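You operate a simulated robot arm through the tools that you are given. There is no shell and no other tool.

You are at the controls of a simulated robot arm. One attempt, no reset.

## Task
Turn the turntable to the blue mark, lock it, then stipple its roundel and lift the highlight.
Fine: blue-banded pale brush and stick, put back; the roundel stays on the turntable. Leave other glass, plates, controls and the leaf drawing as they are.

It is judged by the outcome, as a careful person would: the job done as asked, and still so three seconds after it is handed in. It fails if anything else is knocked over, pushed out of place, dropped, spilled or broken.

## Robot
A 6-joint arm with a three-finger gripper, fixed in place. Base frame: the origin is at the foot of the arm, x ahead of it, y to its left, z up. Units: mm, degrees, N and s.
Its first joint turns from -166.0 to 166.0 degrees. Payload 4.89 kg.
The tool frame sits at the grasp point between the pads (the TCP): z along the fingers, y along the line on which they close. The tips reach 30 mm beyond it. Largest opening 164 mm; the body of the gripper starts 125 mm behind the TCP.
Orientation is that of the tool frame in the base frame, as [roll, pitch, yaw] about the fixed x, y, z axes, in that order (R = Rz(yaw) Ry(pitch) Rx(roll)). With the fingers straight down and closing along the base's y, the tool's x points along the base's -x, its y along +y and its z along -z.

## Interface
- The arm moves only by the tool move_arm. Its argument "plan" is a list of rows, each a list of 7 numbers: the shift along the base's x, y, z in mm, then the turn, a rotation vector about the base's x, y, z in degrees, then the opening, from 0 (shut) to 1 (fully open). In form: [[tx, ty, tz, ax, ay, az, jaw], ...]. A call has 1 to 20 rows; each row shifts and turns the commanded pose from where the row before left it. Each row takes 0.2 s and may step no farther than 50 mm and 8.6 degrees from the row before; otherwise, or with a gripper value out of range, the whole call is refused. Where a pose cannot be reached the arm comes as near as it can. A force on the tool above 40 N (or 10 N above the force at the start of the call, whichever is more), or a blocked arm, ends the call early, and 0.2 s more pass. Each finger travels about 108 mm/s and halts on what it meets, pressing with about 36 N; the grip force reading is that of the motor and also rises with nothing between the fingers. The clock runs only during rows and for 0.2 s after the last one: add rows that do not move to give the fingers time. The reply holds the time, the measured pose of the TCP, the force on the tool along the base axes, the opening and the grip force, in the units named above and with some noise, with the torque about the TCP (base axes, N m) and any sound that the robot's microphone picked up.
- Cameras (640 x 400 px; columns grow to the right, rows downward): "scene" is fixed at [220.9, -498.7, 1687]; the picture's right is [-0.75, 0.66, 0.00], its down [0.57, 0.66, -0.49] and it looks along [-0.32, -0.37, -0.87] (base axes); focal length 308 px, centre (320, 200). "wrist" rides on the gripper at [76, -2, -152] in the tool frame; the picture's right is [0.02, 1.00, 0.00], its down [-0.88, 0.02, -0.47] and it looks along [-0.47, 0.01, 0.88] (tool axes); focal length 247 px, centre (320, 200). There is no depth. A picture from a camera that has moved, and an enlarged one, comes with that camera's place and axes in the base frame and with its lens.
- snapshot(camera): a new picture of that camera. The clock stands still meanwhile.
- raise_lower(by): slides the trunk up (or, below 0, down) by that many mm; the arm rides with it, the base frame stays. It gives what a move gives, with no picture.
- enlarge(camera, box): a new picture of the part [left, top, right, bottom] of that camera's present view, enlarged. The clock stands still meanwhile.
- close_job(): hands the job in; it is judged then, once.

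Nothing tells you positions but the pictures and the camera data. Unless the task says otherwise, let go and move clear before handing in.

The tools are called after "Call:" by a JSON object that holds its "fn" and its "kwargs". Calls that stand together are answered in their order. move_arm: Moves the arm, as the interface text tells. Its arguments: {"type":"object","properties":{"plan":{"type":"array","items":{"type":"array","items":{"type":"number"}}}},"required":["plan"]} The other tools are called the same way: raise_lower (by) slides the trunk up or down; snapshot (camera) takes a picture; enlarge (camera, box) takes an enlarged picture of a part of a camera's view; close_job () hands the job in.

At the start:

```text
time: 0.0
tcp_pos: [15.2, -707.9, 1329.0]
ee_rot: [179.9, 0.0, 180.0]
wrist_force: [-0.7, -0.6, 0.9]
torque: [-0.02, 0.01, -0.02]
finger_gap: 163.8
grip_force: 0.1
trunk travel left (down, up): [-175.0, 215.0]
```

scene: 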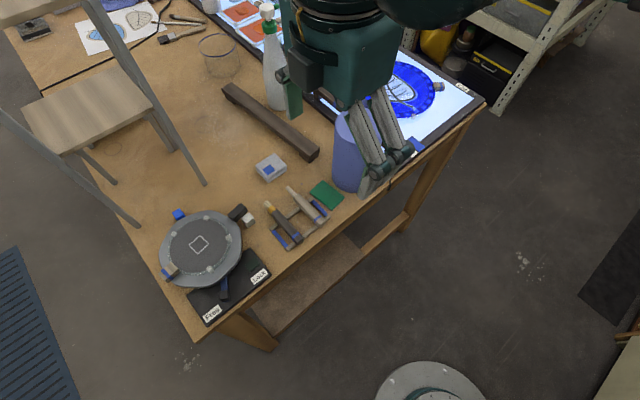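
wrist: 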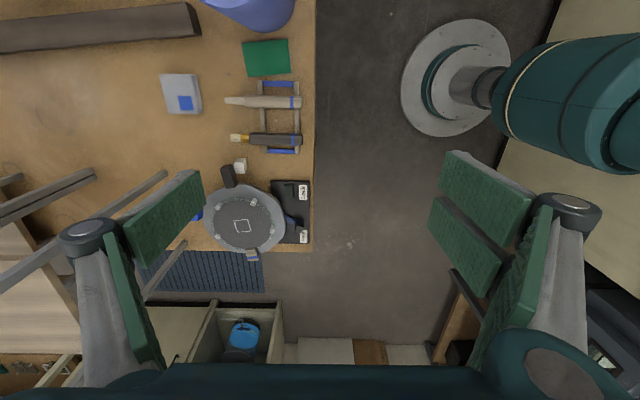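

The scene shows a turntable with a lock lever at the near bench corner, a brush/stick rest beside it, and a lit light table with glass panels farther off. I'll look closer before moving anything.

Call:
{"fn": "enlarge", "kwargs": {"camera": "scene", "box": [140, 170, 360, 330]}}

Call:
{"fn": "enlarge", "kwargs": {"camera": "wrist", "box": [140, 60, 330, 280]}}

Call:
{"fn": "enlarge", "kwargs": {"camera": "scene", "box": [180, 0, 500, 200]}}

Call:
{"fn": "enlarge", "kwargs": {"camera": "scene", "box": [0, 0, 260, 160]}}

```text
2.50 times, centred on (250, 250) of scene
camera zoom: at [220.9, -498.7, 1687.0], right [-0.75, 0.66, 0.0], down [0.57, 0.66, -0.49], along [-0.32, -0.37, -0.87], focal length 771 px, centre (495, 75)
```

zoom: 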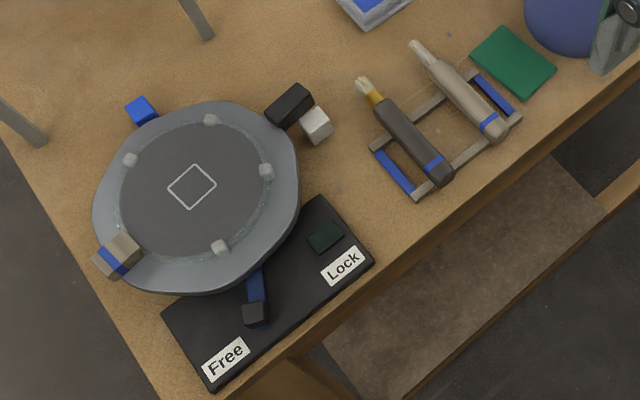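

```text
1.82 times, centred on (235, 170) of wrist
camera zoom: at [-62.2, -709.9, 1481.9], right [-0.02, 1.0, 0.0], down [0.88, 0.02, 0.47], along [0.47, 0.01, -0.88], focal length 449 px, centre (474, 254)
```

zoom: 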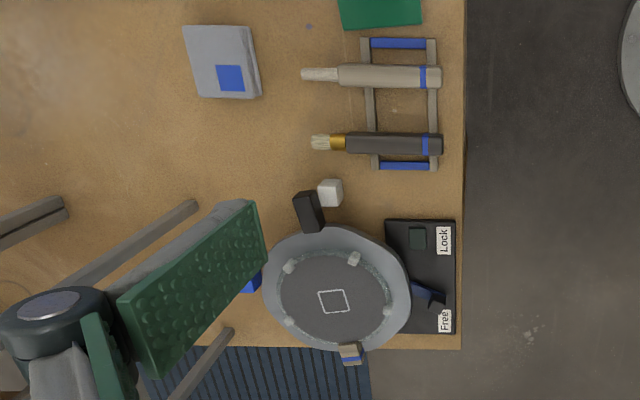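

```text
2.00 times, centred on (340, 100) of scene
camera zoom: at [220.9, -498.7, 1687.0], right [-0.75, 0.66, 0.0], down [0.57, 0.66, -0.49], along [-0.32, -0.37, -0.87], focal length 617 px, centre (280, 400)
```

zoom: 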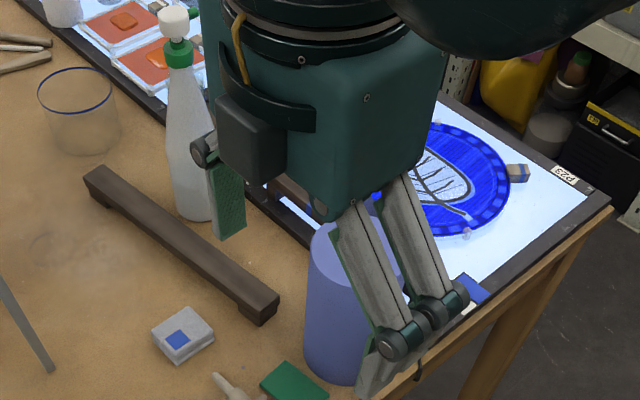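

```text
2.46 times, centred on (130, 80) of scene
camera zoom: at [220.9, -498.7, 1687.0], right [-0.75, 0.66, 0.0], down [0.57, 0.66, -0.49], along [-0.32, -0.37, -0.87], focal length 759 px, centre (788, 495)
```

zoom: 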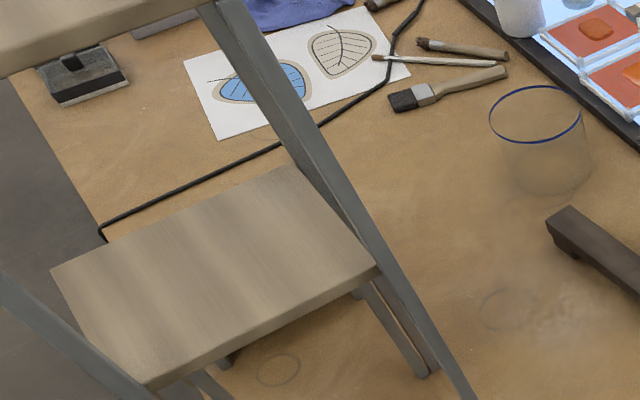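

I take the bench top to be near z=940, the turntable centre near (262,-888), and the tool rest near (35,-820). There is a rack with tall posts behind the turntable. Next come closer looks at the turntable's handle, the marks and the tags.

Call:
{"fn": "enlarge", "kwargs": {"camera": "scene", "box": [150, 195, 270, 270]}}

Call:
{"fn": "enlarge", "kwargs": {"camera": "scene", "box": [185, 245, 281, 305]}}

Call:
{"fn": "enlarge", "kwargs": {"camera": "scene", "box": [255, 165, 351, 245]}}

Call:
{"fn": "enlarge", "kwargs": {"camera": "scene", "box": [380, 60, 500, 160]}}

Call:
{"fn": "enlarge", "kwargs": {"camera": "wrist", "box": [190, 150, 320, 270]}}

```text
5.33 times, centred on (210, 232) of scene
camera zoom: at [220.9, -498.7, 1687.0], right [-0.75, 0.66, 0.0], down [0.57, 0.66, -0.49], along [-0.32, -0.37, -0.87], focal length 1645 px, centre (907, 27)
```

zoom: 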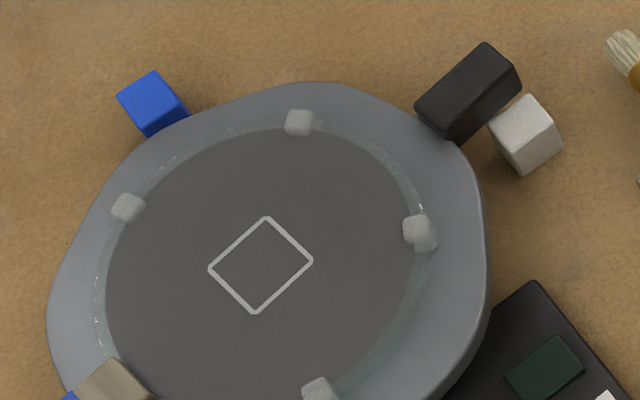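

```text
6.67 times, centred on (233, 275) of scene
camera zoom: at [220.9, -498.7, 1687.0], right [-0.75, 0.66, 0.0], down [0.57, 0.66, -0.49], along [-0.32, -0.37, -0.87], focal length 2056 px, centre (900, -300)
```

zoom: 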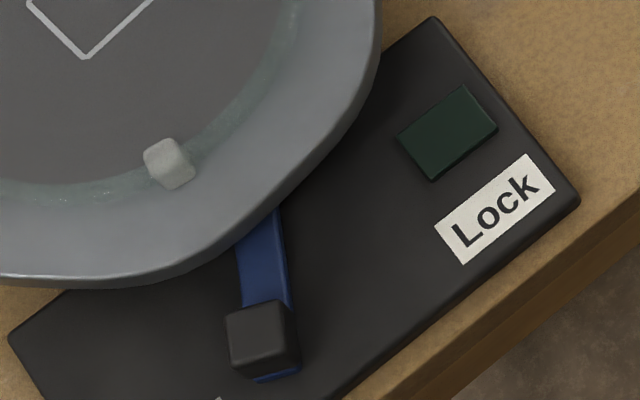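

```text
5.00 times, centred on (303, 205) of scene
camera zoom: at [220.9, -498.7, 1687.0], right [-0.75, 0.66, 0.0], down [0.57, 0.66, -0.49], along [-0.32, -0.37, -0.87], focal length 1542 px, centre (405, 175)
```

zoom: 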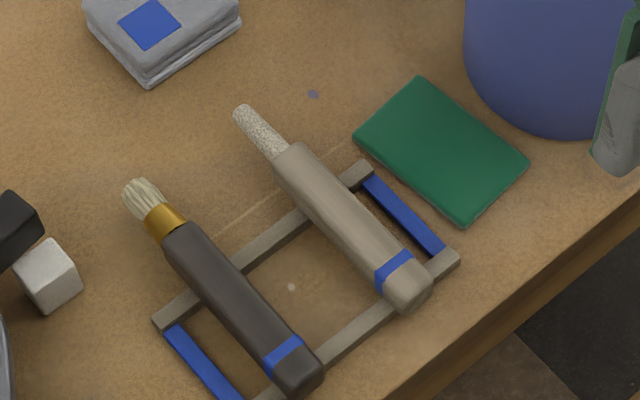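

```text
4.00 times, centred on (440, 110) of scene
camera zoom: at [220.9, -498.7, 1687.0], right [-0.75, 0.66, 0.0], down [0.57, 0.66, -0.49], along [-0.32, -0.37, -0.87], focal length 1234 px, centre (-160, 560)
```

zoom: 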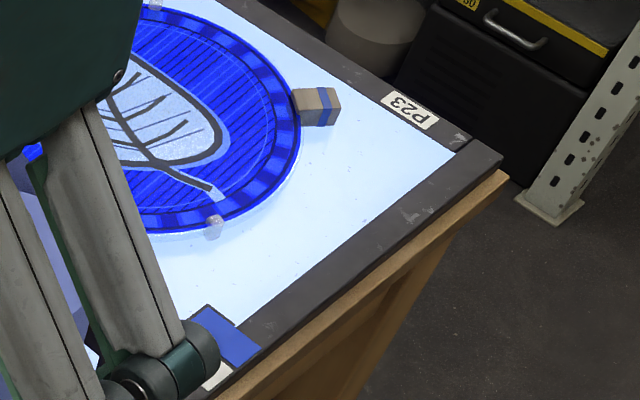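

```text
3.33 times, centred on (255, 210) of wrist
camera zoom: at [-62.2, -709.9, 1481.9], right [-0.02, 1.0, 0.0], down [0.88, 0.02, 0.47], along [0.47, 0.01, -0.88], focal length 823 px, centre (537, 167)
```

zoom: 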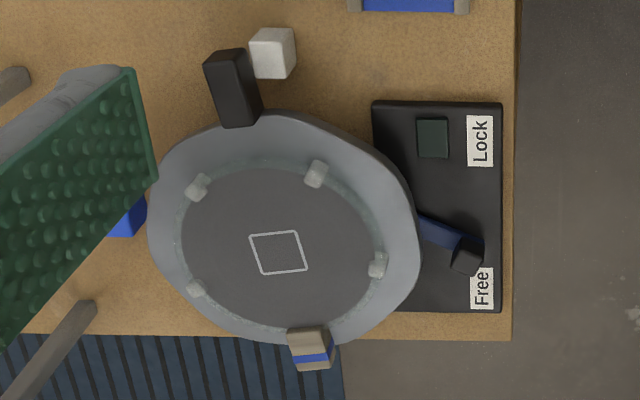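

The dark block is the turntable's handle. It now rests against the white mark, and the blue mark is about a quarter turn on, to the rack side. The lever stands near "Free". I'll turn the gripper so the camera faces outward and move above the turntable for a closer look.

Call:
{"fn": "move_arm", "kwargs": {"plan": [[16, -5, 0, 0, 0, -8.2, 1], [16, -5, 0, 0, 0, -8.2, 1], [16, -5, 0, 0, 0, -8.2, 1], [16, -5, 0, 0, 0, -8.2, 1], [16, -5, 0, 0, 0, -8.2, 1], [16, -5, 0, 0, 0, -8.2, 1], [16, -5, 0, 0, 0, -8.2, 1], [16, -5, 0, 0, 0, -8.2, 1], [16, -5, 0, 0, 0, -8.2, 1], [16, -5, 0, 0, 0, -8.2, 1], [16, -5, 0, 0, 0, -8, 1], [0, 0, 0, 0, 0, 0, 1]]}}

Call:
{"fn": "snapshot", "kwargs": {"camera": "wrist"}}

Call:
{"fn": "snapshot", "kwargs": {"camera": "scene"}}

```text
time: 2.6
tcp_pos: [190.9, -763.3, 1330.1]
ee_rot: [179.9, 0.0, 89.9]
wrist_force: [0.4, -0.2, 0.2]
torque: [0.02, 0.03, 0.0]
finger_gap: 163.9
grip_force: 0.0
trunk travel left (down, up): [-175.0, 215.0]
```

```text
taken
camera wrist: at [187.9, -686.7, 1482.9], right [1.0, 0.02, 0.0], down [0.02, -0.88, 0.47], along [0.01, -0.47, -0.88], focal length 247 px, centre (320, 200)
```

wrist: 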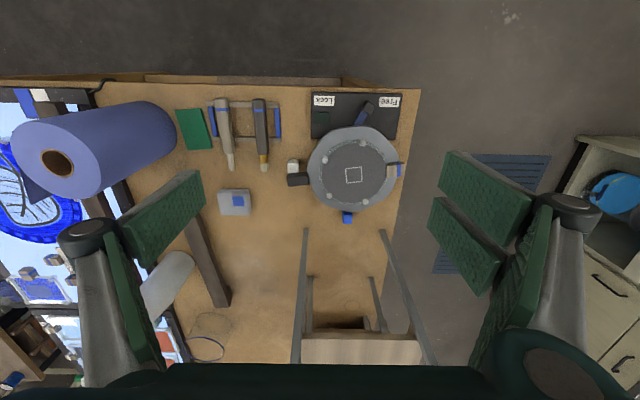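

```text
taken
```

scene: 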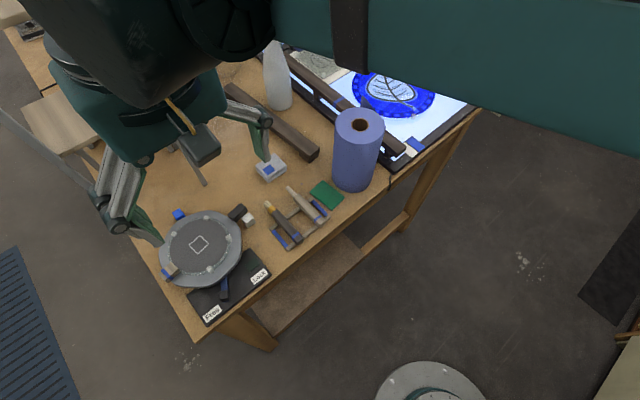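

The blue cylinder is a paper roll, and the turntable is now in full view of the wrist camera. I'll enlarge the turntable, lock plate, rest and roll.

Call:
{"fn": "enlarge", "kwargs": {"camera": "wrist", "box": [280, 85, 424, 230]}}

Call:
{"fn": "enlarge", "kwargs": {"camera": "wrist", "box": [160, 85, 304, 175]}}

Call:
{"fn": "enlarge", "kwargs": {"camera": "scene", "box": [260, 90, 420, 220]}}

```text
2.76 times, centred on (352, 158) of wrist
camera zoom: at [187.9, -686.7, 1482.9], right [1.0, 0.02, 0.0], down [0.02, -0.88, 0.47], along [0.01, -0.47, -0.88], focal length 681 px, centre (232, 317)
```

zoom: 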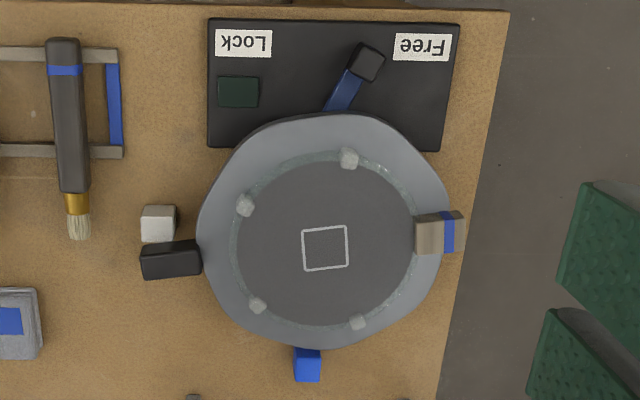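

```text
4.44 times, centred on (232, 130) of wrist
camera zoom: at [187.9, -686.7, 1482.9], right [1.0, 0.02, 0.0], down [0.02, -0.88, 0.47], along [0.01, -0.47, -0.88], focal length 1098 px, centre (711, 511)
```

zoom: 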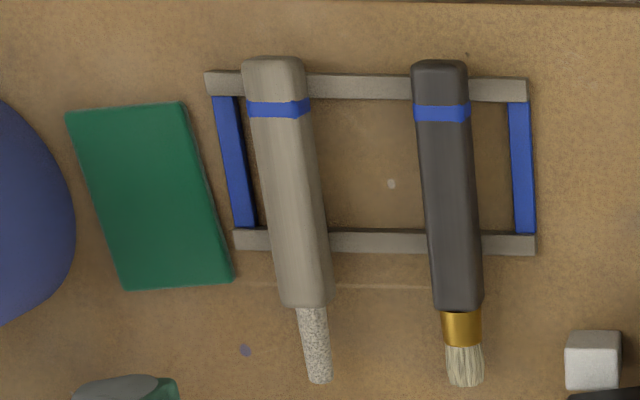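

```text
3.08 times, centred on (340, 155) of scene
camera zoom: at [220.9, -498.7, 1687.0], right [-0.75, 0.66, 0.0], down [0.57, 0.66, -0.49], along [-0.32, -0.37, -0.87], focal length 949 px, centre (258, 338)
```

zoom: 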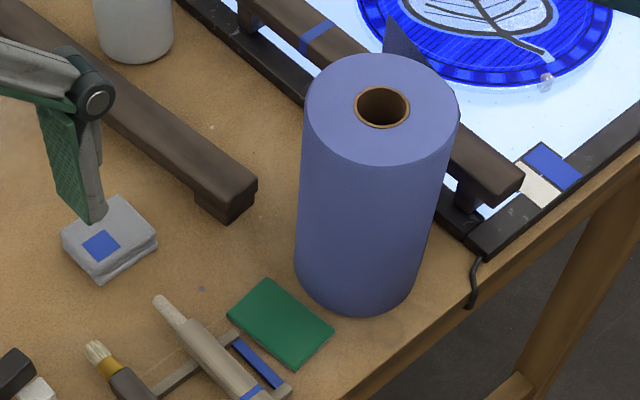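

Rough positions: roundel centre about (261,-886) with its top near z=1000, brush along y at x≈70, stick along y at x≈-3. I'll move in closer to fix the handle, marks and lever more precisely.

Call:
{"fn": "move_arm", "kwargs": {"plan": [[12, -20, -30, 0, 0, 0, 1], [12, -20, -30, 0, 0, 0, 1], [12, -20, -30, 0, 0, 0, 1], [13, -27, -40, 0, 0, 0, 1], [0, 0, 0, 0, 0, 0, 1]]}}

Call:
{"fn": "snapshot", "kwargs": {"camera": "wrist"}}

Call:
{"fn": "enlarge", "kwargs": {"camera": "wrist", "box": [200, 40, 440, 260]}}

```text
time: 3.8
tcp_pos: [239.4, -849.5, 1198.4]
ee_rot: [179.9, -0.1, 90.0]
wrist_force: [0.6, -0.1, -1.0]
torque: [0.11, 0.05, 0.02]
finger_gap: 164.2
grip_force: 0.0
trunk travel left (down, up): [-175.0, 215.0]
```

```text
taken
camera wrist: at [237.8, -773.4, 1350.8], right [1.0, 0.02, 0.0], down [0.02, -0.88, 0.47], along [0.01, -0.47, -0.88], focal length 247 px, centre (320, 200)
```

wrist: 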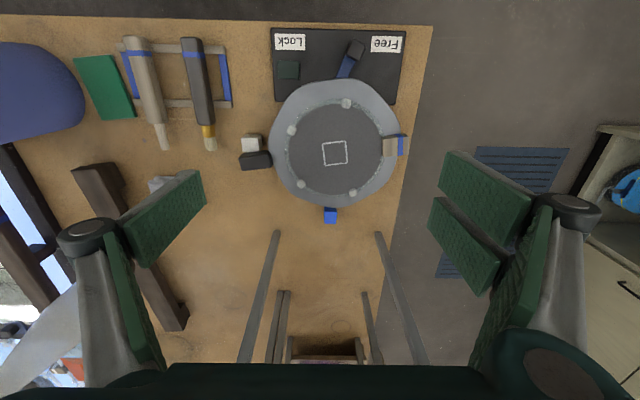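

```text
1.82 times, centred on (320, 150) of wrist
camera zoom: at [237.8, -773.4, 1350.8], right [1.0, 0.02, 0.0], down [0.02, -0.88, 0.47], along [0.01, -0.47, -0.88], focal length 449 px, centre (320, 291)
```

zoom: 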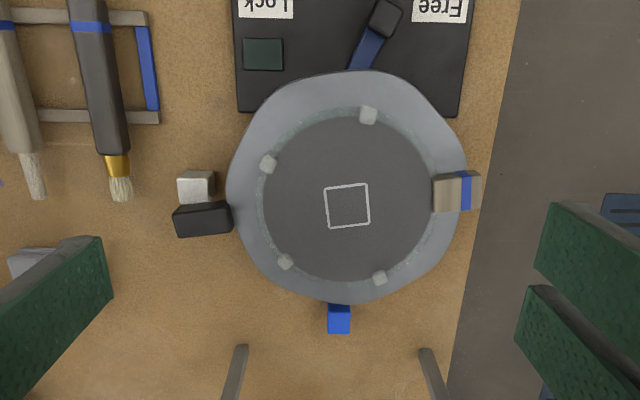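

To see whether the handle passes over the marks or stops against them, I'll tilt the tool for a lower sideways view.

Call:
{"fn": "move_arm", "kwargs": {"plan": [[-18, 7, 0, -7.5, 0, 0, 1], [-18, 7, 0, -7.5, 0, 0, 1], [-18, 7, 0, -7.5, 0, 0, 1], [-18, 7, 0, -7.5, 0, 0, 1], [-18, 7, 0, -7.5, 0, 0, 1], [-18, 7, 0, -7.5, 0, 0, 1], [0, 0, 0, 0, 0, 0, 1]]}}

Call:
{"fn": "snapshot", "kwargs": {"camera": "wrist"}}

Call:
{"fn": "enlarge", "kwargs": {"camera": "wrist", "box": [240, 40, 480, 190]}}

```text
time: 5.4
tcp_pos: [131.2, -807.8, 1198.9]
ee_rot: [-180.0, 45.1, 90.0]
wrist_force: [-0.7, 0.3, 1.0]
torque: [-0.04, -0.01, 0.04]
finger_gap: 163.9
grip_force: 0.1
trunk travel left (down, up): [-175.0, 215.0]
```

```text
taken
camera wrist: at [128.7, -646.0, 1253.6], right [1.0, 0.02, -0.02], down [0.02, -0.29, 0.96], along [0.01, -0.96, -0.29], focal length 247 px, centre (320, 200)
```

wrist: 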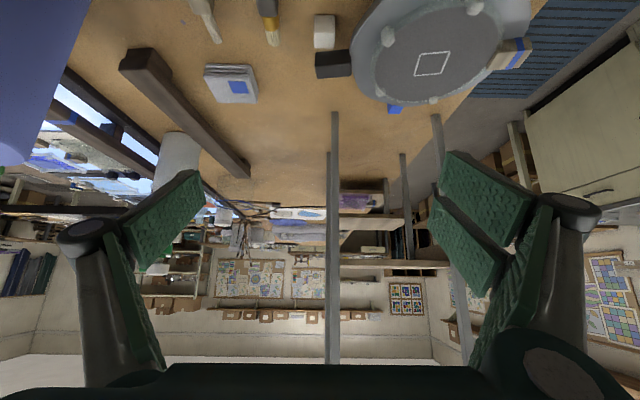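

```text
2.67 times, centred on (360, 115) of wrist
camera zoom: at [128.7, -646.0, 1253.6], right [1.0, 0.02, -0.02], down [0.02, -0.29, 0.96], along [0.01, -0.96, -0.29], focal length 659 px, centre (213, 427)
```

zoom: 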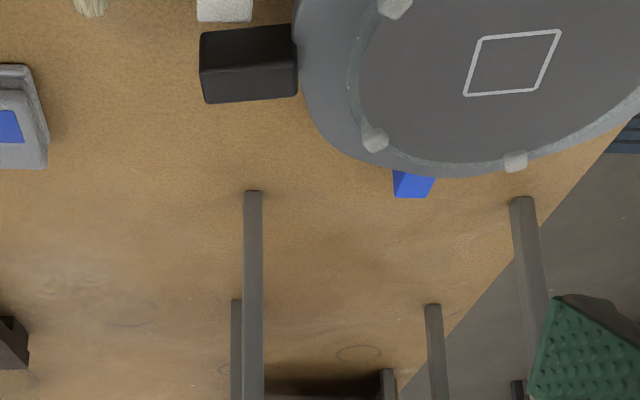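

The handle is in view, but I need a lower line of sight. I'll pull back and down.

Call:
{"fn": "move_arm", "kwargs": {"plan": [[0, 10, -25, 0, 0, 0, 1], [0, 10, -25, 0, 0, 0, 1], [0, 10, -25, 0, 0, 0, 1], [0, 10, -25, 0, 0, 0, 1], [0, 0, 0, 0, 0, 0, 1]]}}

Call:
{"fn": "snapshot", "kwargs": {"camera": "wrist"}}

Call:
{"fn": "enlarge", "kwargs": {"camera": "wrist", "box": [240, 40, 480, 190]}}

```text
time: 6.6
tcp_pos: [132.0, -768.2, 1099.4]
ee_rot: [-179.9, 44.9, 90.0]
wrist_force: [0.9, -0.8, 0.4]
torque: [0.01, 0.0, 0.02]
finger_gap: 163.8
grip_force: 0.0
trunk travel left (down, up): [-175.0, 215.0]
```

```text
taken
camera wrist: at [129.3, -606.2, 1153.0], right [1.0, 0.01, -0.02], down [0.02, -0.29, 0.96], along [0.01, -0.96, -0.29], focal length 247 px, centre (320, 200)
```

wrist: 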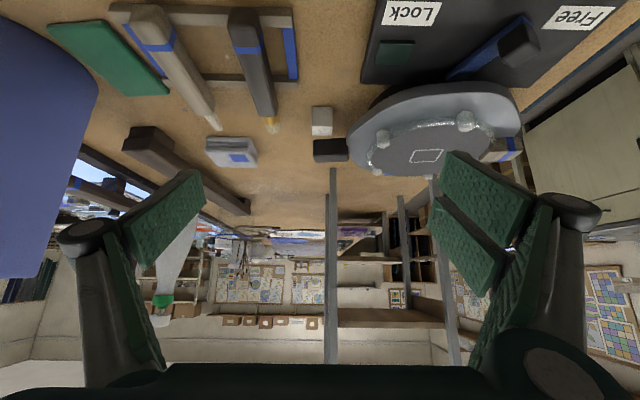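

```text
2.67 times, centred on (360, 115) of wrist
camera zoom: at [129.3, -606.2, 1153.0], right [1.0, 0.01, -0.02], down [0.02, -0.29, 0.96], along [0.01, -0.96, -0.29], focal length 659 px, centre (213, 427)
```

zoom: 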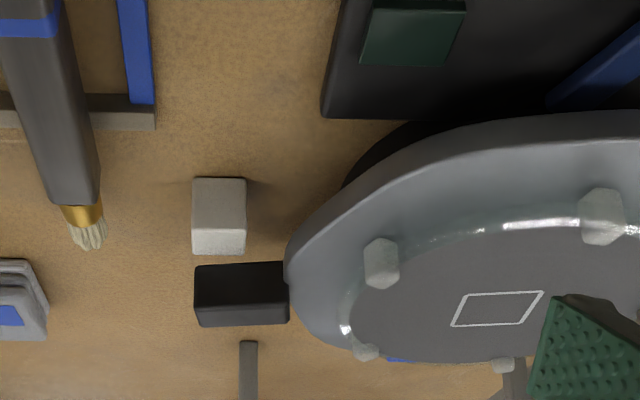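

Call:
{"fn": "enlarge", "kwargs": {"camera": "wrist", "box": [295, 95, 375, 175]}}

Call:
{"fn": "enlarge", "kwargs": {"camera": "wrist", "box": [350, 0, 640, 180]}}

Call:
{"fn": "enlarge", "kwargs": {"camera": "wrist", "box": [60, 0, 310, 160]}}

```text
5.00 times, centred on (335, 135) of wrist
camera zoom: at [129.3, -606.2, 1153.0], right [1.0, 0.01, -0.02], down [0.02, -0.29, 0.96], along [0.01, -0.96, -0.29], focal length 1235 px, centre (245, 525)
```

zoom: 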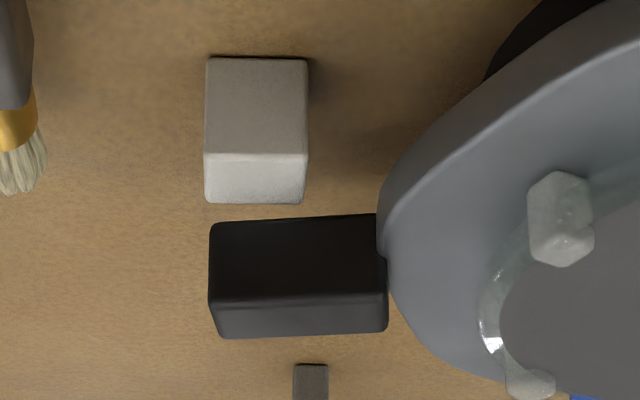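

```text
2.21 times, centred on (495, 90) of wrist
camera zoom: at [129.3, -606.2, 1153.0], right [1.0, 0.01, -0.02], down [0.02, -0.29, 0.96], along [0.01, -0.96, -0.29], focal length 545 px, centre (-66, 443)
```

zoom: 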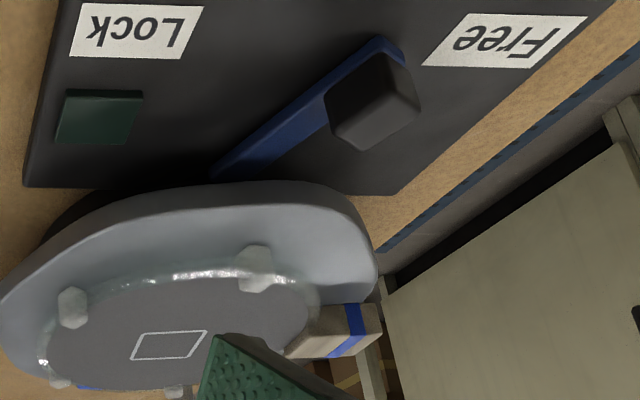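

```text
2.50 times, centred on (185, 80) of wrist
camera zoom: at [129.3, -606.2, 1153.0], right [1.0, 0.01, -0.02], down [0.02, -0.29, 0.96], along [0.01, -0.96, -0.29], focal length 617 px, centre (658, 500)
```

zoom: 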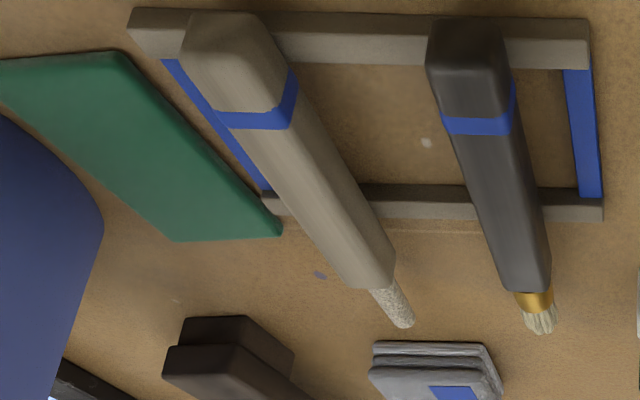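

The handle spans about z 984–1006 and clears the marks, whose tops are near 971, so the marks are indicators and not stops. White is at (132,-888) and blue at about (260,-1018). I'll shut the fingers, stand upright behind the handle, and check my position.

Call:
{"fn": "move_arm", "kwargs": {"plan": [[1, -17, 0, 7.5, 0, 0, 0], [1, -17, 0, 7.5, 0, 0, 0], [1, -17, 0, 7.5, 0, 0, 0], [1, -17, 0, 7.5, 0, 0, 0], [1, -17, 0, 7.5, 0, 0, 0], [1, -17, 0, 7.5, 0, 0, 0], [0, 0, -10, 0, 0, 0, 0], [0, 0, -10, 0, 0, 0, 0]]}}

Call:
{"fn": "snapshot", "kwargs": {"camera": "wrist"}}

Call:
{"fn": "enlarge", "kwargs": {"camera": "scene", "box": [140, 150, 340, 310]}}

```text
time: 8.4
tcp_pos: [137.2, -868.2, 1080.7]
ee_rot: [-180.0, -0.1, 89.9]
wrist_force: [0.6, -0.5, -0.1]
torque: [0.06, 0.03, 0.01]
finger_gap: 0.2
grip_force: 35.9
trunk travel left (down, up): [-175.0, 215.0]
```

```text
taken
camera wrist: at [135.5, -793.5, 1232.5], right [1.0, 0.02, 0.0], down [0.02, -0.88, 0.47], along [0.01, -0.47, -0.88], focal length 247 px, centre (320, 200)
```

wrist: 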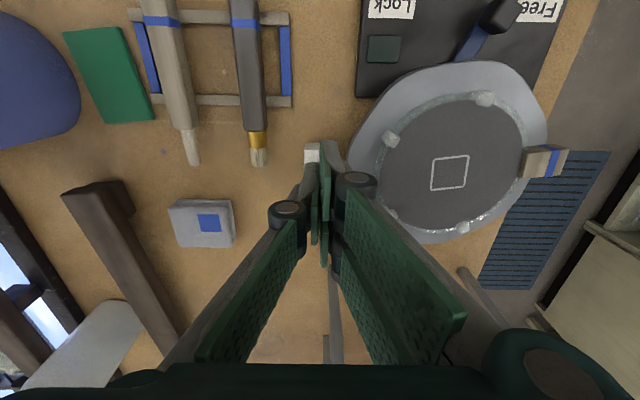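

```text
2.50 times, centred on (240, 230) of scene
camera zoom: at [220.9, -498.7, 1687.0], right [-0.75, 0.66, 0.0], down [0.57, 0.66, -0.49], along [-0.32, -0.37, -0.87], focal length 771 px, centre (520, 125)
```

zoom: 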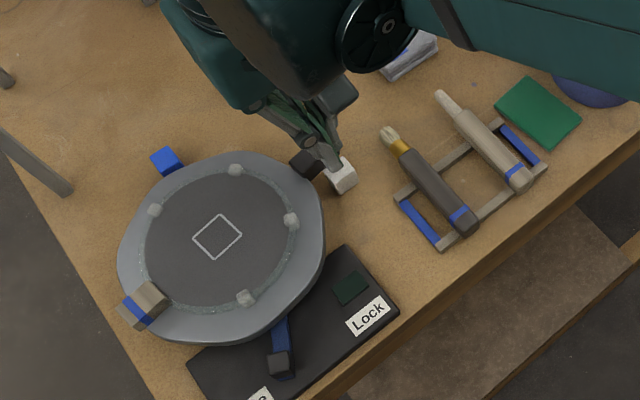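

Refined positions: turntable centre C≈(262,-880.5), roundel top z≈1010, handle at angle ≈188° with z 985–1003. I'll lower the shut fingertips to z≈987 behind the handle, keeping above the white cube.

Call:
{"fn": "move_arm", "kwargs": {"plan": [[0, 2, -16, 0, 0, 0, 0], [0, 0, -16, 0, 0, 0, 0], [0, 0, -16, 0, 0, 0, 0], [0, 0, -15, 0, 0, 0, 0], [0, 0, 0, 0, 0, 0, 0]]}}

Call:
{"fn": "enlarge", "kwargs": {"camera": "wrist", "box": [250, 110, 410, 210]}}

Call:
{"fn": "enlarge", "kwargs": {"camera": "scene", "box": [210, 180, 290, 230]}}

```text
time: 9.2
tcp_pos: [136.9, -868.3, 1036.8]
ee_rot: [179.9, 0.1, 90.0]
wrist_force: [0.5, -2.2, 20.3]
torque: [-0.56, -0.12, -0.21]
finger_gap: 0.0
grip_force: 36.3
trunk travel left (down, up): [-175.0, 215.0]
stopped in row 4: the force on the tool passed its limit at 54 N (the readings are from after the stop); the commanded pose is now the measured one
```

```text
4.00 times, centred on (330, 160) of wrist
camera zoom: at [134.8, -791.7, 1188.5], right [1.0, 0.02, 0.0], down [0.02, -0.88, 0.47], along [0.01, -0.47, -0.88], focal length 988 px, centre (280, 360)
```

zoom: 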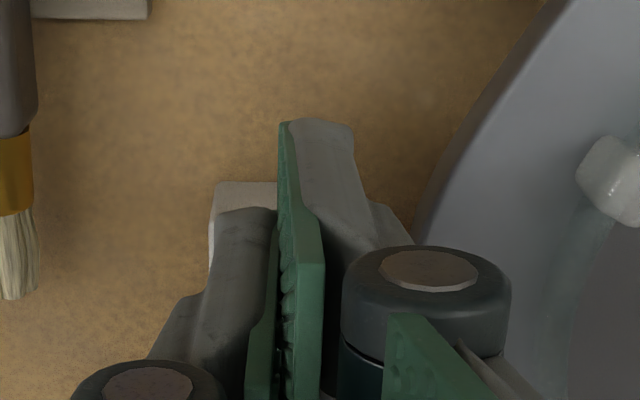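

```text
8.00 times, centred on (250, 205) of scene
camera zoom: at [220.9, -498.7, 1687.0], right [-0.75, 0.66, 0.0], down [0.57, 0.66, -0.49], along [-0.32, -0.37, -0.87], focal length 2468 px, centre (880, 160)
```

zoom: 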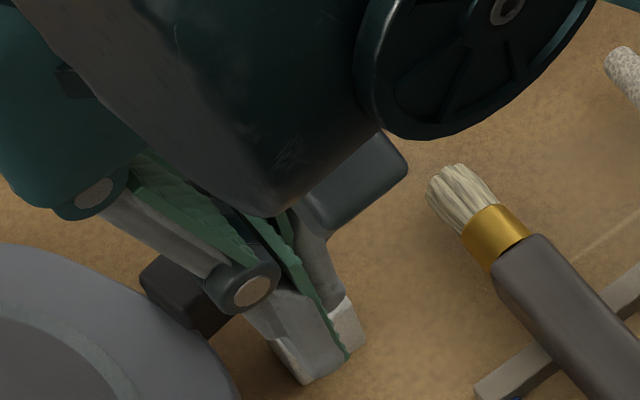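

The fingertips touched the top of the handle: the gripper is wider across its tips than I took it to be. I'll lift off a little and look at the fingers.

Call:
{"fn": "move_arm", "kwargs": {"plan": [[0, 0, 20, 0, 0, 0, 0], [0, 10, 20, 0, 0, 0, 0], [0, 0, 0, 0, 0, 0, 0]]}}

Call:
{"fn": "enlarge", "kwargs": {"camera": "scene", "box": [170, 130, 330, 230]}}

Call:
{"fn": "enlarge", "kwargs": {"camera": "wrist", "box": [160, 100, 480, 400]}}

```text
time: 10.0
tcp_pos: [138.3, -855.9, 1074.3]
ee_rot: [180.0, 0.2, 90.1]
wrist_force: [0.6, 0.9, 0.2]
torque: [-0.1, -0.03, 0.0]
finger_gap: 0.0
grip_force: 35.8
trunk travel left (down, up): [-175.0, 215.0]
```

```text
4.00 times, centred on (250, 180) of scene
camera zoom: at [220.9, -498.7, 1687.0], right [-0.75, 0.66, 0.0], down [0.57, 0.66, -0.49], along [-0.32, -0.37, -0.87], focal length 1234 px, centre (600, 280)
```

zoom: 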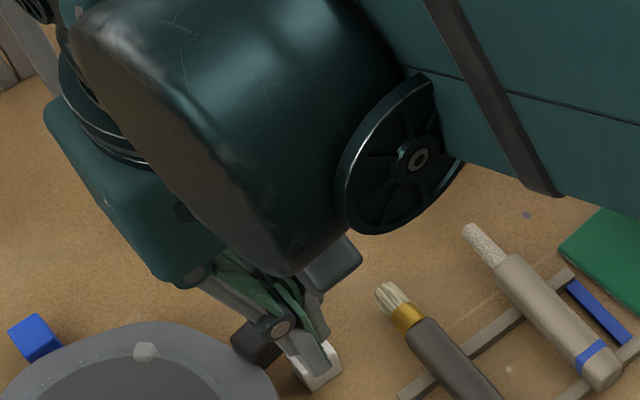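

```text
1.33 times, centred on (320, 250) of wrist
camera zoom: at [136.1, -779.6, 1227.6], right [1.0, 0.02, 0.0], down [0.02, -0.88, 0.47], along [0.01, -0.47, -0.88], focal length 329 px, centre (320, 133)
```

zoom: 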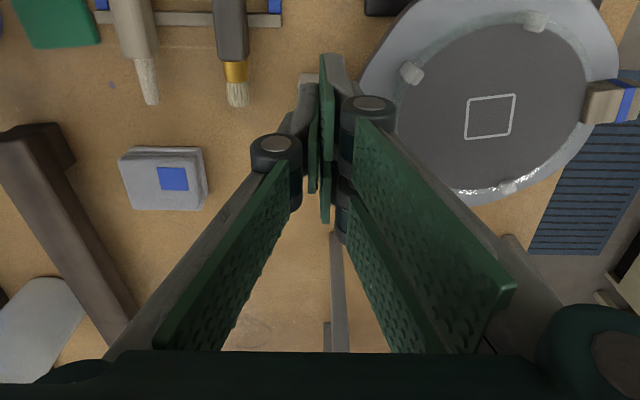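

The gripper has one finger on its -y side and a pair on its +y side, so it reaches about ±35 mm along tool x. I'll push with the leading edge of the pair and let the yaw follow the handle. First I step back, descend behind the handle and turn 8°.

Call:
{"fn": "move_arm", "kwargs": {"plan": [[-3, 14, 0, 0, 0, 4, 0], [0, 0, -20, 0, 0, 4, 0], [0, 0, -15, 0, 0, 0, 0], [0, 0, -12, 0, 0, 0, 0], [0, 0, -12, 0, 0, 0, 0], [0, 0, 0, 0, 0, 0, 0]]}}

Call:
{"fn": "snapshot", "kwargs": {"camera": "wrist"}}

Call:
{"fn": "enlarge", "kwargs": {"camera": "scene", "box": [190, 160, 310, 235]}}

```text
time: 11.4
tcp_pos: [133.8, -844.0, 1016.1]
ee_rot: [-179.9, -0.1, 98.0]
wrist_force: [0.6, 0.5, -0.7]
torque: [-0.02, 0.0, 0.03]
finger_gap: 0.2
grip_force: 35.9
trunk travel left (down, up): [-175.0, 215.0]
```

```text
taken
camera wrist: at [121.8, -769.7, 1168.0], right [0.99, 0.16, 0.0], down [0.14, -0.87, 0.47], along [0.08, -0.47, -0.88], focal length 247 px, centre (320, 200)
```

wrist: 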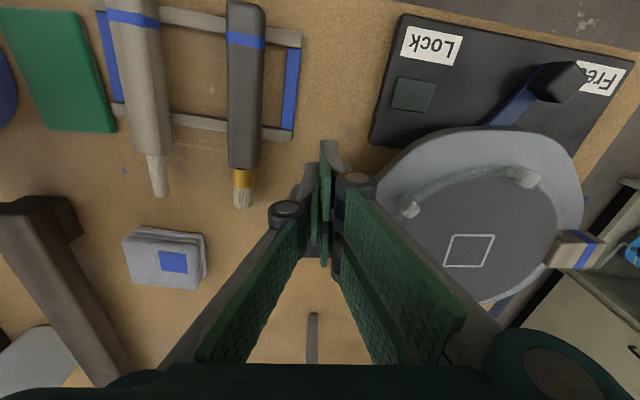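

```text
5.33 times, centred on (250, 198) of scene
camera zoom: at [220.9, -498.7, 1687.0], right [-0.75, 0.66, 0.0], down [0.57, 0.66, -0.49], along [-0.32, -0.37, -0.87], focal length 1645 px, centre (693, 213)
```

zoom: 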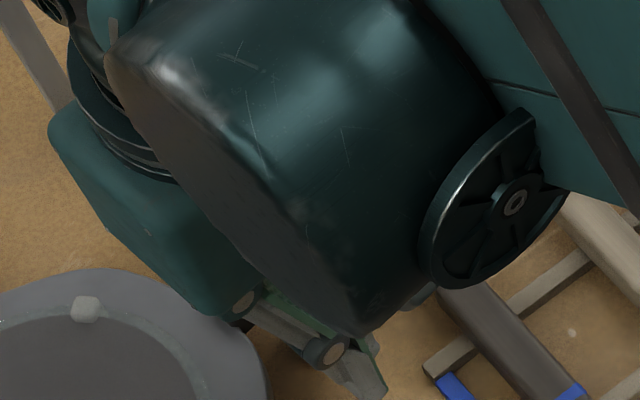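

The fingertips are at working depth with no contact. I'll push the handle slowly along the first part of its arc, about 24°, with the yaw following.

Call:
{"fn": "move_arm", "kwargs": {"plan": [[0.9, -7.9, 0, 0, 0, 0, 0], [-1.7, -9, 0, 0, 0, 4, 0], [-1.1, -9, 0, 0, 0, 4, 0], [-0.4, -9.1, 0, 0, 0, 4, 0], [0.2, -9.1, 0, 0, 0, 4, 0], [0.9, -9.1, 0, 0, 0, 4, 0], [1.4, -8.9, 0, 0, 0, 4, 0], [0, 0, 0, 0, 0, 0, 0]]}}

Call:
{"fn": "snapshot", "kwargs": {"camera": "wrist"}}

Call:
{"fn": "enlarge", "kwargs": {"camera": "scene", "box": [140, 150, 340, 310]}}

```text
time: 13.2
tcp_pos: [133.7, -906.8, 1015.2]
ee_rot: [-180.0, 0.0, 122.1]
wrist_force: [0.8, 0.4, -0.3]
torque: [0.0, 0.02, 0.01]
finger_gap: 0.0
grip_force: 35.9
trunk travel left (down, up): [-175.0, 215.0]
```

```text
taken
camera wrist: at [91.6, -843.1, 1167.6], right [0.84, 0.55, 0.0], down [0.48, -0.74, 0.47], along [0.26, -0.4, -0.88], focal length 247 px, centre (320, 200)
```

wrist: 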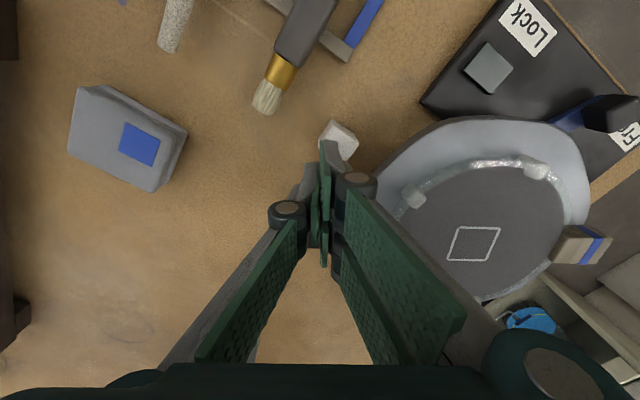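

```text
2.50 times, centred on (240, 230) of scene
camera zoom: at [220.9, -498.7, 1687.0], right [-0.75, 0.66, 0.0], down [0.57, 0.66, -0.49], along [-0.32, -0.37, -0.87], focal length 771 px, centre (520, 125)
```

zoom: 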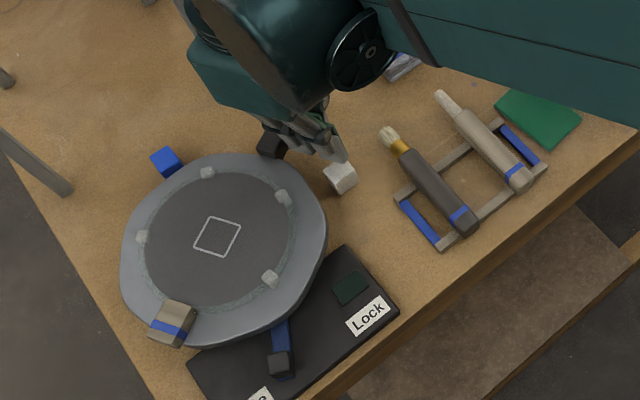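

The turntable turns freely with the handle, about 24° so far. I'll continue the arc upright to about 236°.

Call:
{"fn": "move_arm", "kwargs": {"plan": [[2.2, -8.9, 0, 0, 0, 4, 0], [2.7, -8.7, 0, 0, 0, 4, 0], [3.3, -8.5, 0, 0, 0, 4, 0], [3.9, -8.2, 0, 0, 0, 4, 0], [4.4, -7.9, 0, 0, 0, 4, 0], [5, -7.6, 0, 0, 0, 4, 0], [0, 0, 0, 0, 0, 0, 0]]}}

Call:
{"fn": "enlarge", "kwargs": {"camera": "scene", "box": [140, 150, 340, 310]}}

Call:
{"fn": "snapshot", "kwargs": {"camera": "wrist"}}

```text
time: 14.8
tcp_pos: [156.7, -957.9, 1016.1]
ee_rot: [-179.9, 0.0, 146.1]
wrist_force: [0.4, 0.5, -0.5]
torque: [0.03, -0.01, 0.0]
finger_gap: 0.1
grip_force: 36.0
trunk travel left (down, up): [-175.0, 215.0]
```

```text
2.50 times, centred on (240, 230) of scene
camera zoom: at [220.9, -498.7, 1687.0], right [-0.75, 0.66, 0.0], down [0.57, 0.66, -0.49], along [-0.32, -0.37, -0.87], focal length 771 px, centre (520, 125)
```

zoom: 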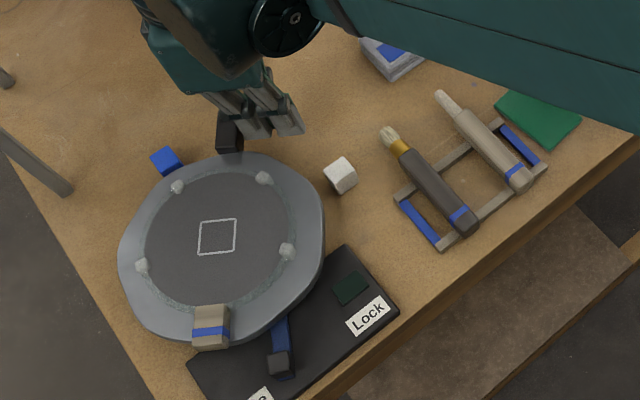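

```text
taken
camera wrist: at [91.9, -915.1, 1167.8], right [0.54, 0.84, 0.0], down [0.74, -0.48, 0.47], along [0.4, -0.26, -0.88], focal length 247 px, centre (320, 200)
```

wrist: 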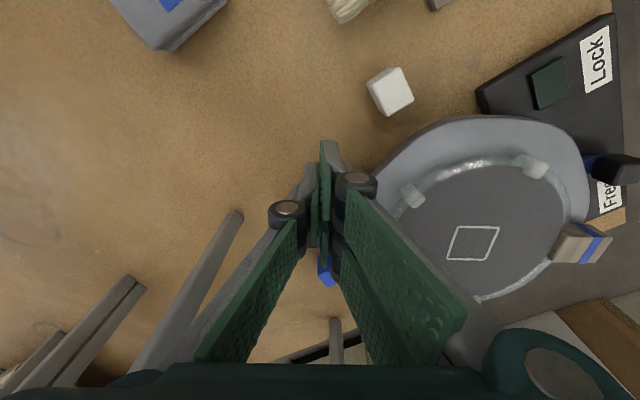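

The turntable has turned about 48°. Before going on I'll lean the tool 25° outward about the fingertips. That extends the reach and keeps the gripper body clear of the rack post at (158,-1069).

Call:
{"fn": "move_arm", "kwargs": {"plan": [[0, 3.2, -1.5, -6.25, 0, 0, 0], [0, 3.2, -1.5, -6.25, 0, 0, 0], [0, 3.2, -1.5, -6.25, 0, 0, 0], [0, 3.2, -1.5, -6.25, 0, 0, 0], [0, 0, 0, 0, 0, 0, 0]]}}

Call:
{"fn": "enlarge", "kwargs": {"camera": "scene", "box": [140, 130, 300, 250]}}

Call:
{"fn": "snapshot", "kwargs": {"camera": "wrist"}}

```text
time: 16.0
tcp_pos: [156.3, -942.9, 1010.5]
ee_rot: [-158.7, 13.7, 148.6]
wrist_force: [-0.2, 0.3, 0.2]
torque: [-0.03, -0.02, -0.03]
finger_gap: 0.0
grip_force: 35.9
trunk travel left (down, up): [-175.0, 215.0]
```

```text
3.33 times, centred on (220, 190) of scene
camera zoom: at [220.9, -498.7, 1687.0], right [-0.75, 0.66, 0.0], down [0.57, 0.66, -0.49], along [-0.32, -0.37, -0.87], focal length 1028 px, centre (653, 233)
```

zoom: 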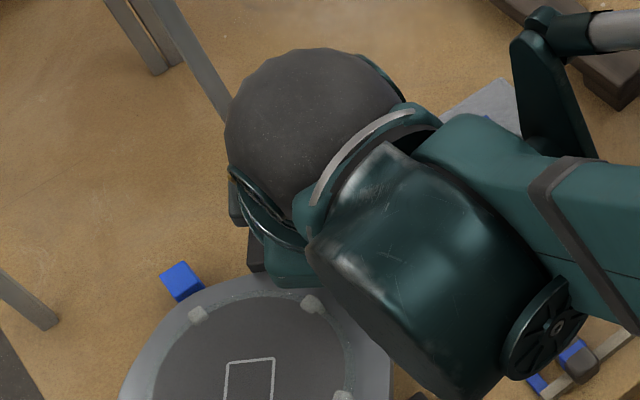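

```text
taken
camera wrist: at [91.4, -841.4, 1130.6], right [0.54, 0.76, -0.36], down [0.74, -0.23, 0.63], along [0.4, -0.61, -0.69], focal length 247 px, centre (320, 200)
```

wrist: 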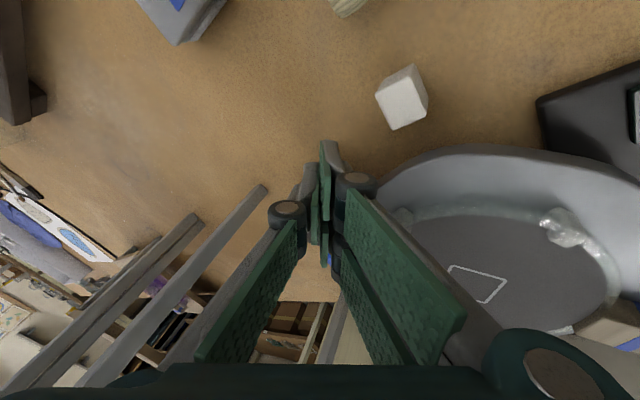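

The tilt went as planned and there is no contact with anything else. I'll carry on along the arc, spinning about the tool axis, to about 256°.

Call:
{"fn": "move_arm", "kwargs": {"plan": [[5.5, -7.3, 0, 0, 1.69, 3.63, 0], [6.1, -6.8, 0, 0, 1.69, 3.63, 0], [6.4, -6.4, 0, 0, 1.69, 3.63, 0], [6.9, -5.9, 0, 0, 1.69, 3.63, 0], [7.3, -5.5, 0, 0, 1.69, 3.63, 0], [0, 0, 0, 0, 0, 0, 0]]}}

Call:
{"fn": "enlarge", "kwargs": {"camera": "scene", "box": [120, 130, 320, 290]}}

Call:
{"fn": "snapshot", "kwargs": {"camera": "wrist"}}

```text
time: 17.4
tcp_pos: [188.8, -975.1, 1009.4]
ee_rot: [-155.7, 5.9, 167.3]
wrist_force: [0.0, -0.4, -1.0]
torque: [-0.03, 0.02, 0.01]
finger_gap: 0.0
grip_force: 36.2
trunk travel left (down, up): [-175.0, 215.0]
```

```text
2.50 times, centred on (220, 210) of scene
camera zoom: at [220.9, -498.7, 1687.0], right [-0.75, 0.66, 0.0], down [0.57, 0.66, -0.49], along [-0.32, -0.37, -0.87], focal length 771 px, centre (570, 175)
```

zoom: 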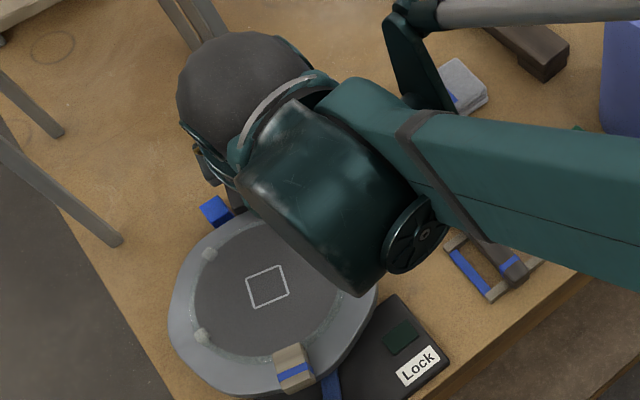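

```text
taken
camera wrist: at [113.1, -896.3, 1140.8], right [0.22, 0.88, -0.41], down [0.86, 0.02, 0.51], along [0.46, -0.47, -0.75], focal length 247 px, centre (320, 200)
```

wrist: 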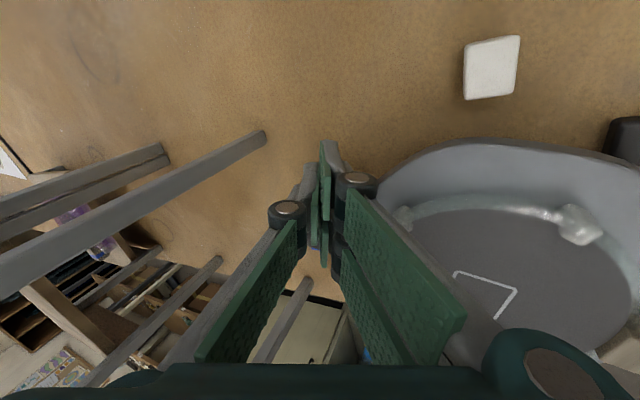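

The handle is nearing the blue mark. Two more small steps, slightly higher to clear the blue cube, and then a check.

Call:
{"fn": "move_arm", "kwargs": {"plan": [[7.7, -4.9, 2, 0, 1.69, 3.63, 0], [8, -4.3, 2, 0, 1.69, 3.63, 0], [0, 0, 0, 0, 0, 0, 0]]}}

Call:
{"fn": "enlarge", "kwargs": {"camera": "scene", "box": [150, 190, 270, 290]}}

Call:
{"fn": "snapshot", "kwargs": {"camera": "wrist"}}

```text
time: 18.2
tcp_pos: [204.7, -984.7, 1015.5]
ee_rot: [-155.1, 2.5, 174.6]
wrist_force: [0.2, -1.1, -0.3]
torque: [0.0, 0.01, -0.01]
finger_gap: 0.0
grip_force: 36.3
trunk travel left (down, up): [-175.0, 215.0]
```

```text
4.00 times, centred on (210, 240) of scene
camera zoom: at [220.9, -498.7, 1687.0], right [-0.75, 0.66, 0.0], down [0.57, 0.66, -0.49], along [-0.32, -0.37, -0.87], focal length 1234 px, centre (760, 40)
```

zoom: 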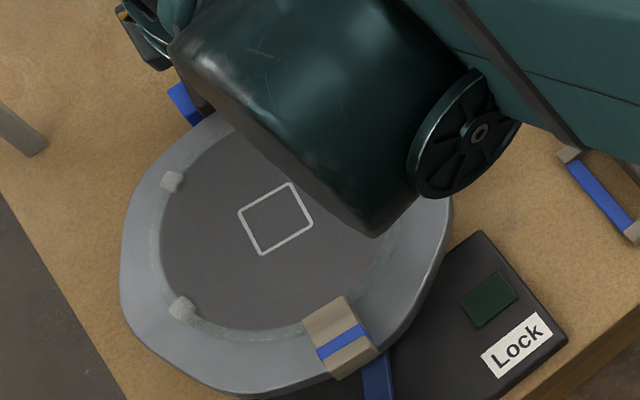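

```text
taken
camera wrist: at [127.4, -915.0, 1149.8], right [0.08, 0.9, -0.42], down [0.88, 0.13, 0.46], along [0.47, -0.41, -0.78], focal length 247 px, centre (320, 200)
```

wrist: 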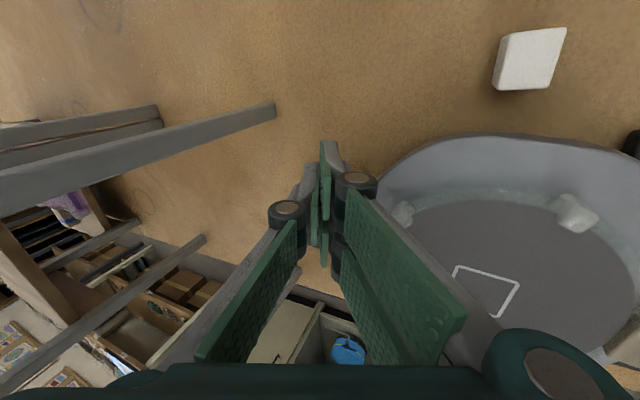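

From the white square on the roundel, the table has turned about 76° and needs roughly 6° more. I'll push about 5° further, then back off and measure.

Call:
{"fn": "move_arm", "kwargs": {"plan": [[4.1, -2, -1, 0, 0.85, 1.81, 0], [4.2, -1.8, 0, 0, 0.85, 1.81, 0], [2.1, -0.9, 0, 0, 0.42, 0.9, 0], [0, 0, 0, 0, 0, 0, 0]]}}

Call:
{"fn": "move_arm", "kwargs": {"plan": [[-6, 1, 0, 0, 0, 0, 0], [-10, 4, 10, 0, 0, 0, 0], [-10, 10, 20, 0, 0, 0, 0], [-20, 15, 25, 0, 0, 0, 0], [-30, 20, 25, 0, 0, 0, 0], [-30, 20, 25, 0, 0, 0, 0], [-30, 20, 25, 0, 0, 0, 0], [0, 0, 0, 0, 0, 0, 0]]}}

Call:
{"fn": "snapshot", "kwargs": {"camera": "scene"}}

Call:
{"fn": "snapshot", "kwargs": {"camera": "wrist"}}

```text
time: 19.2
tcp_pos: [215.1, -989.3, 1013.0]
ee_rot: [-155.0, 0.3, 179.2]
wrist_force: [0.1, -0.2, -0.1]
torque: [-0.02, -0.02, 0.03]
finger_gap: 0.0
grip_force: 36.0
trunk travel left (down, up): [-175.0, 215.0]
```

```text
time: 21.0
tcp_pos: [79.2, -898.9, 1141.8]
ee_rot: [-155.0, 0.4, 179.1]
wrist_force: [-0.5, 0.4, 1.2]
torque: [-0.1, -0.04, 0.02]
finger_gap: 0.1
grip_force: 35.9
trunk travel left (down, up): [-175.0, 215.0]
```

```text
taken
```

scene: 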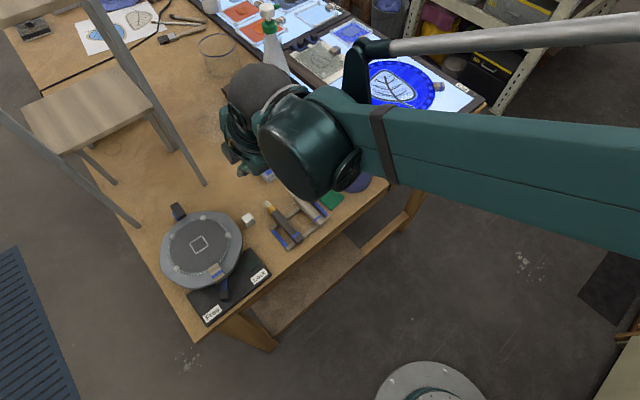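

```text
taken
camera wrist: at [0.9, -835.8, 1279.8], right [0.0, 0.91, -0.42], down [0.88, 0.2, 0.43], along [0.47, -0.37, -0.8], focal length 247 px, centre (320, 200)
```

wrist: 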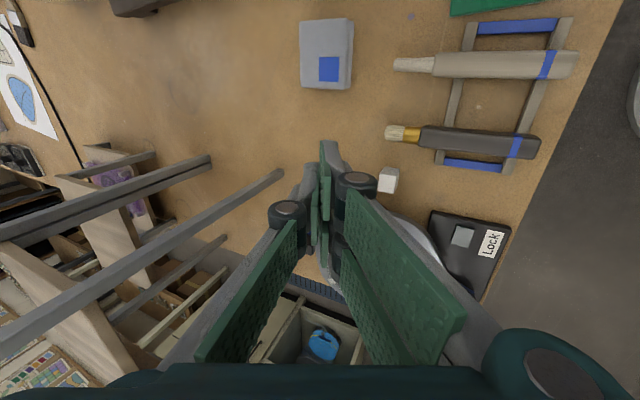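

Call:
{"fn": "enlarge", "kwargs": {"camera": "scene", "box": [150, 195, 270, 270]}}

Call:
{"fn": "enlarge", "kwargs": {"camera": "scene", "box": [150, 245, 280, 325]}}

```text
5.33 times, centred on (210, 232) of scene
camera zoom: at [220.9, -498.7, 1687.0], right [-0.75, 0.66, 0.0], down [0.57, 0.66, -0.49], along [-0.32, -0.37, -0.87], focal length 1645 px, centre (907, 27)
```

zoom: 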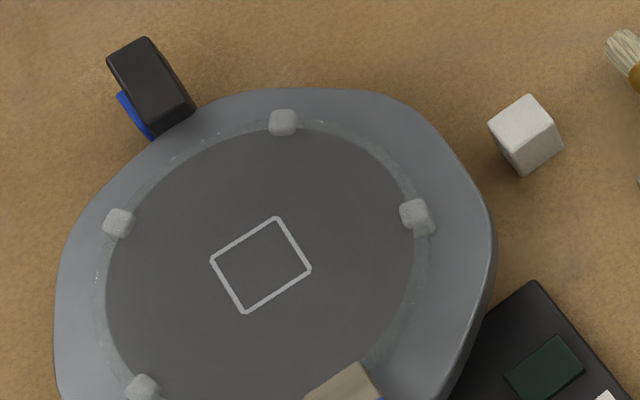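

```text
4.92 times, centred on (215, 285) of scene
camera zoom: at [220.9, -498.7, 1687.0], right [-0.75, 0.66, 0.0], down [0.57, 0.66, -0.49], along [-0.32, -0.37, -0.87], focal length 1519 px, centre (837, -218)
```

zoom: 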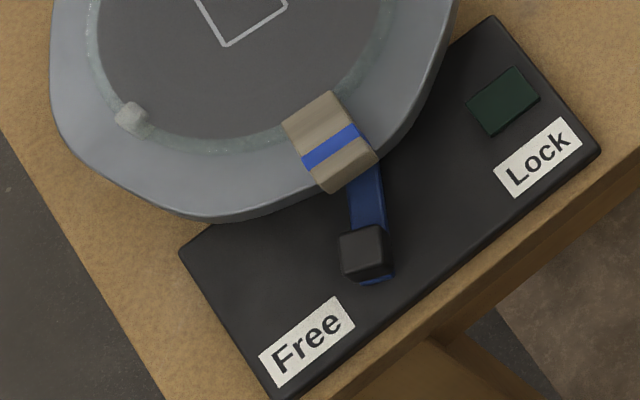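

Call:
{"fn": "enlarge", "kwargs": {"camera": "scene", "box": [160, 195, 200, 225]}}

```text
13.33 times, centred on (180, 210) of scene
camera zoom: at [220.9, -498.7, 1687.0], right [-0.75, 0.66, 0.0], down [0.57, 0.66, -0.49], along [-0.32, -0.37, -0.87], focal length 4113 px, centre (2187, 67)
```

zoom: 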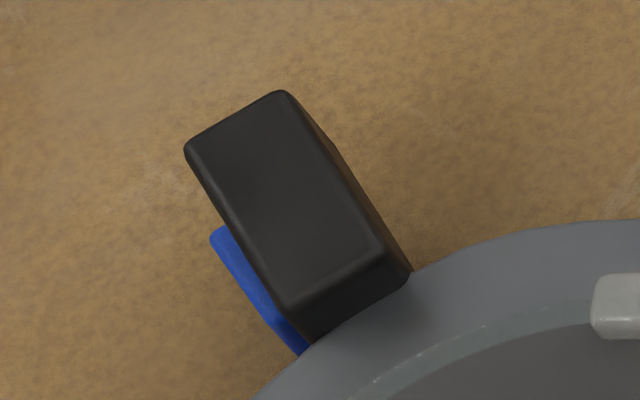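

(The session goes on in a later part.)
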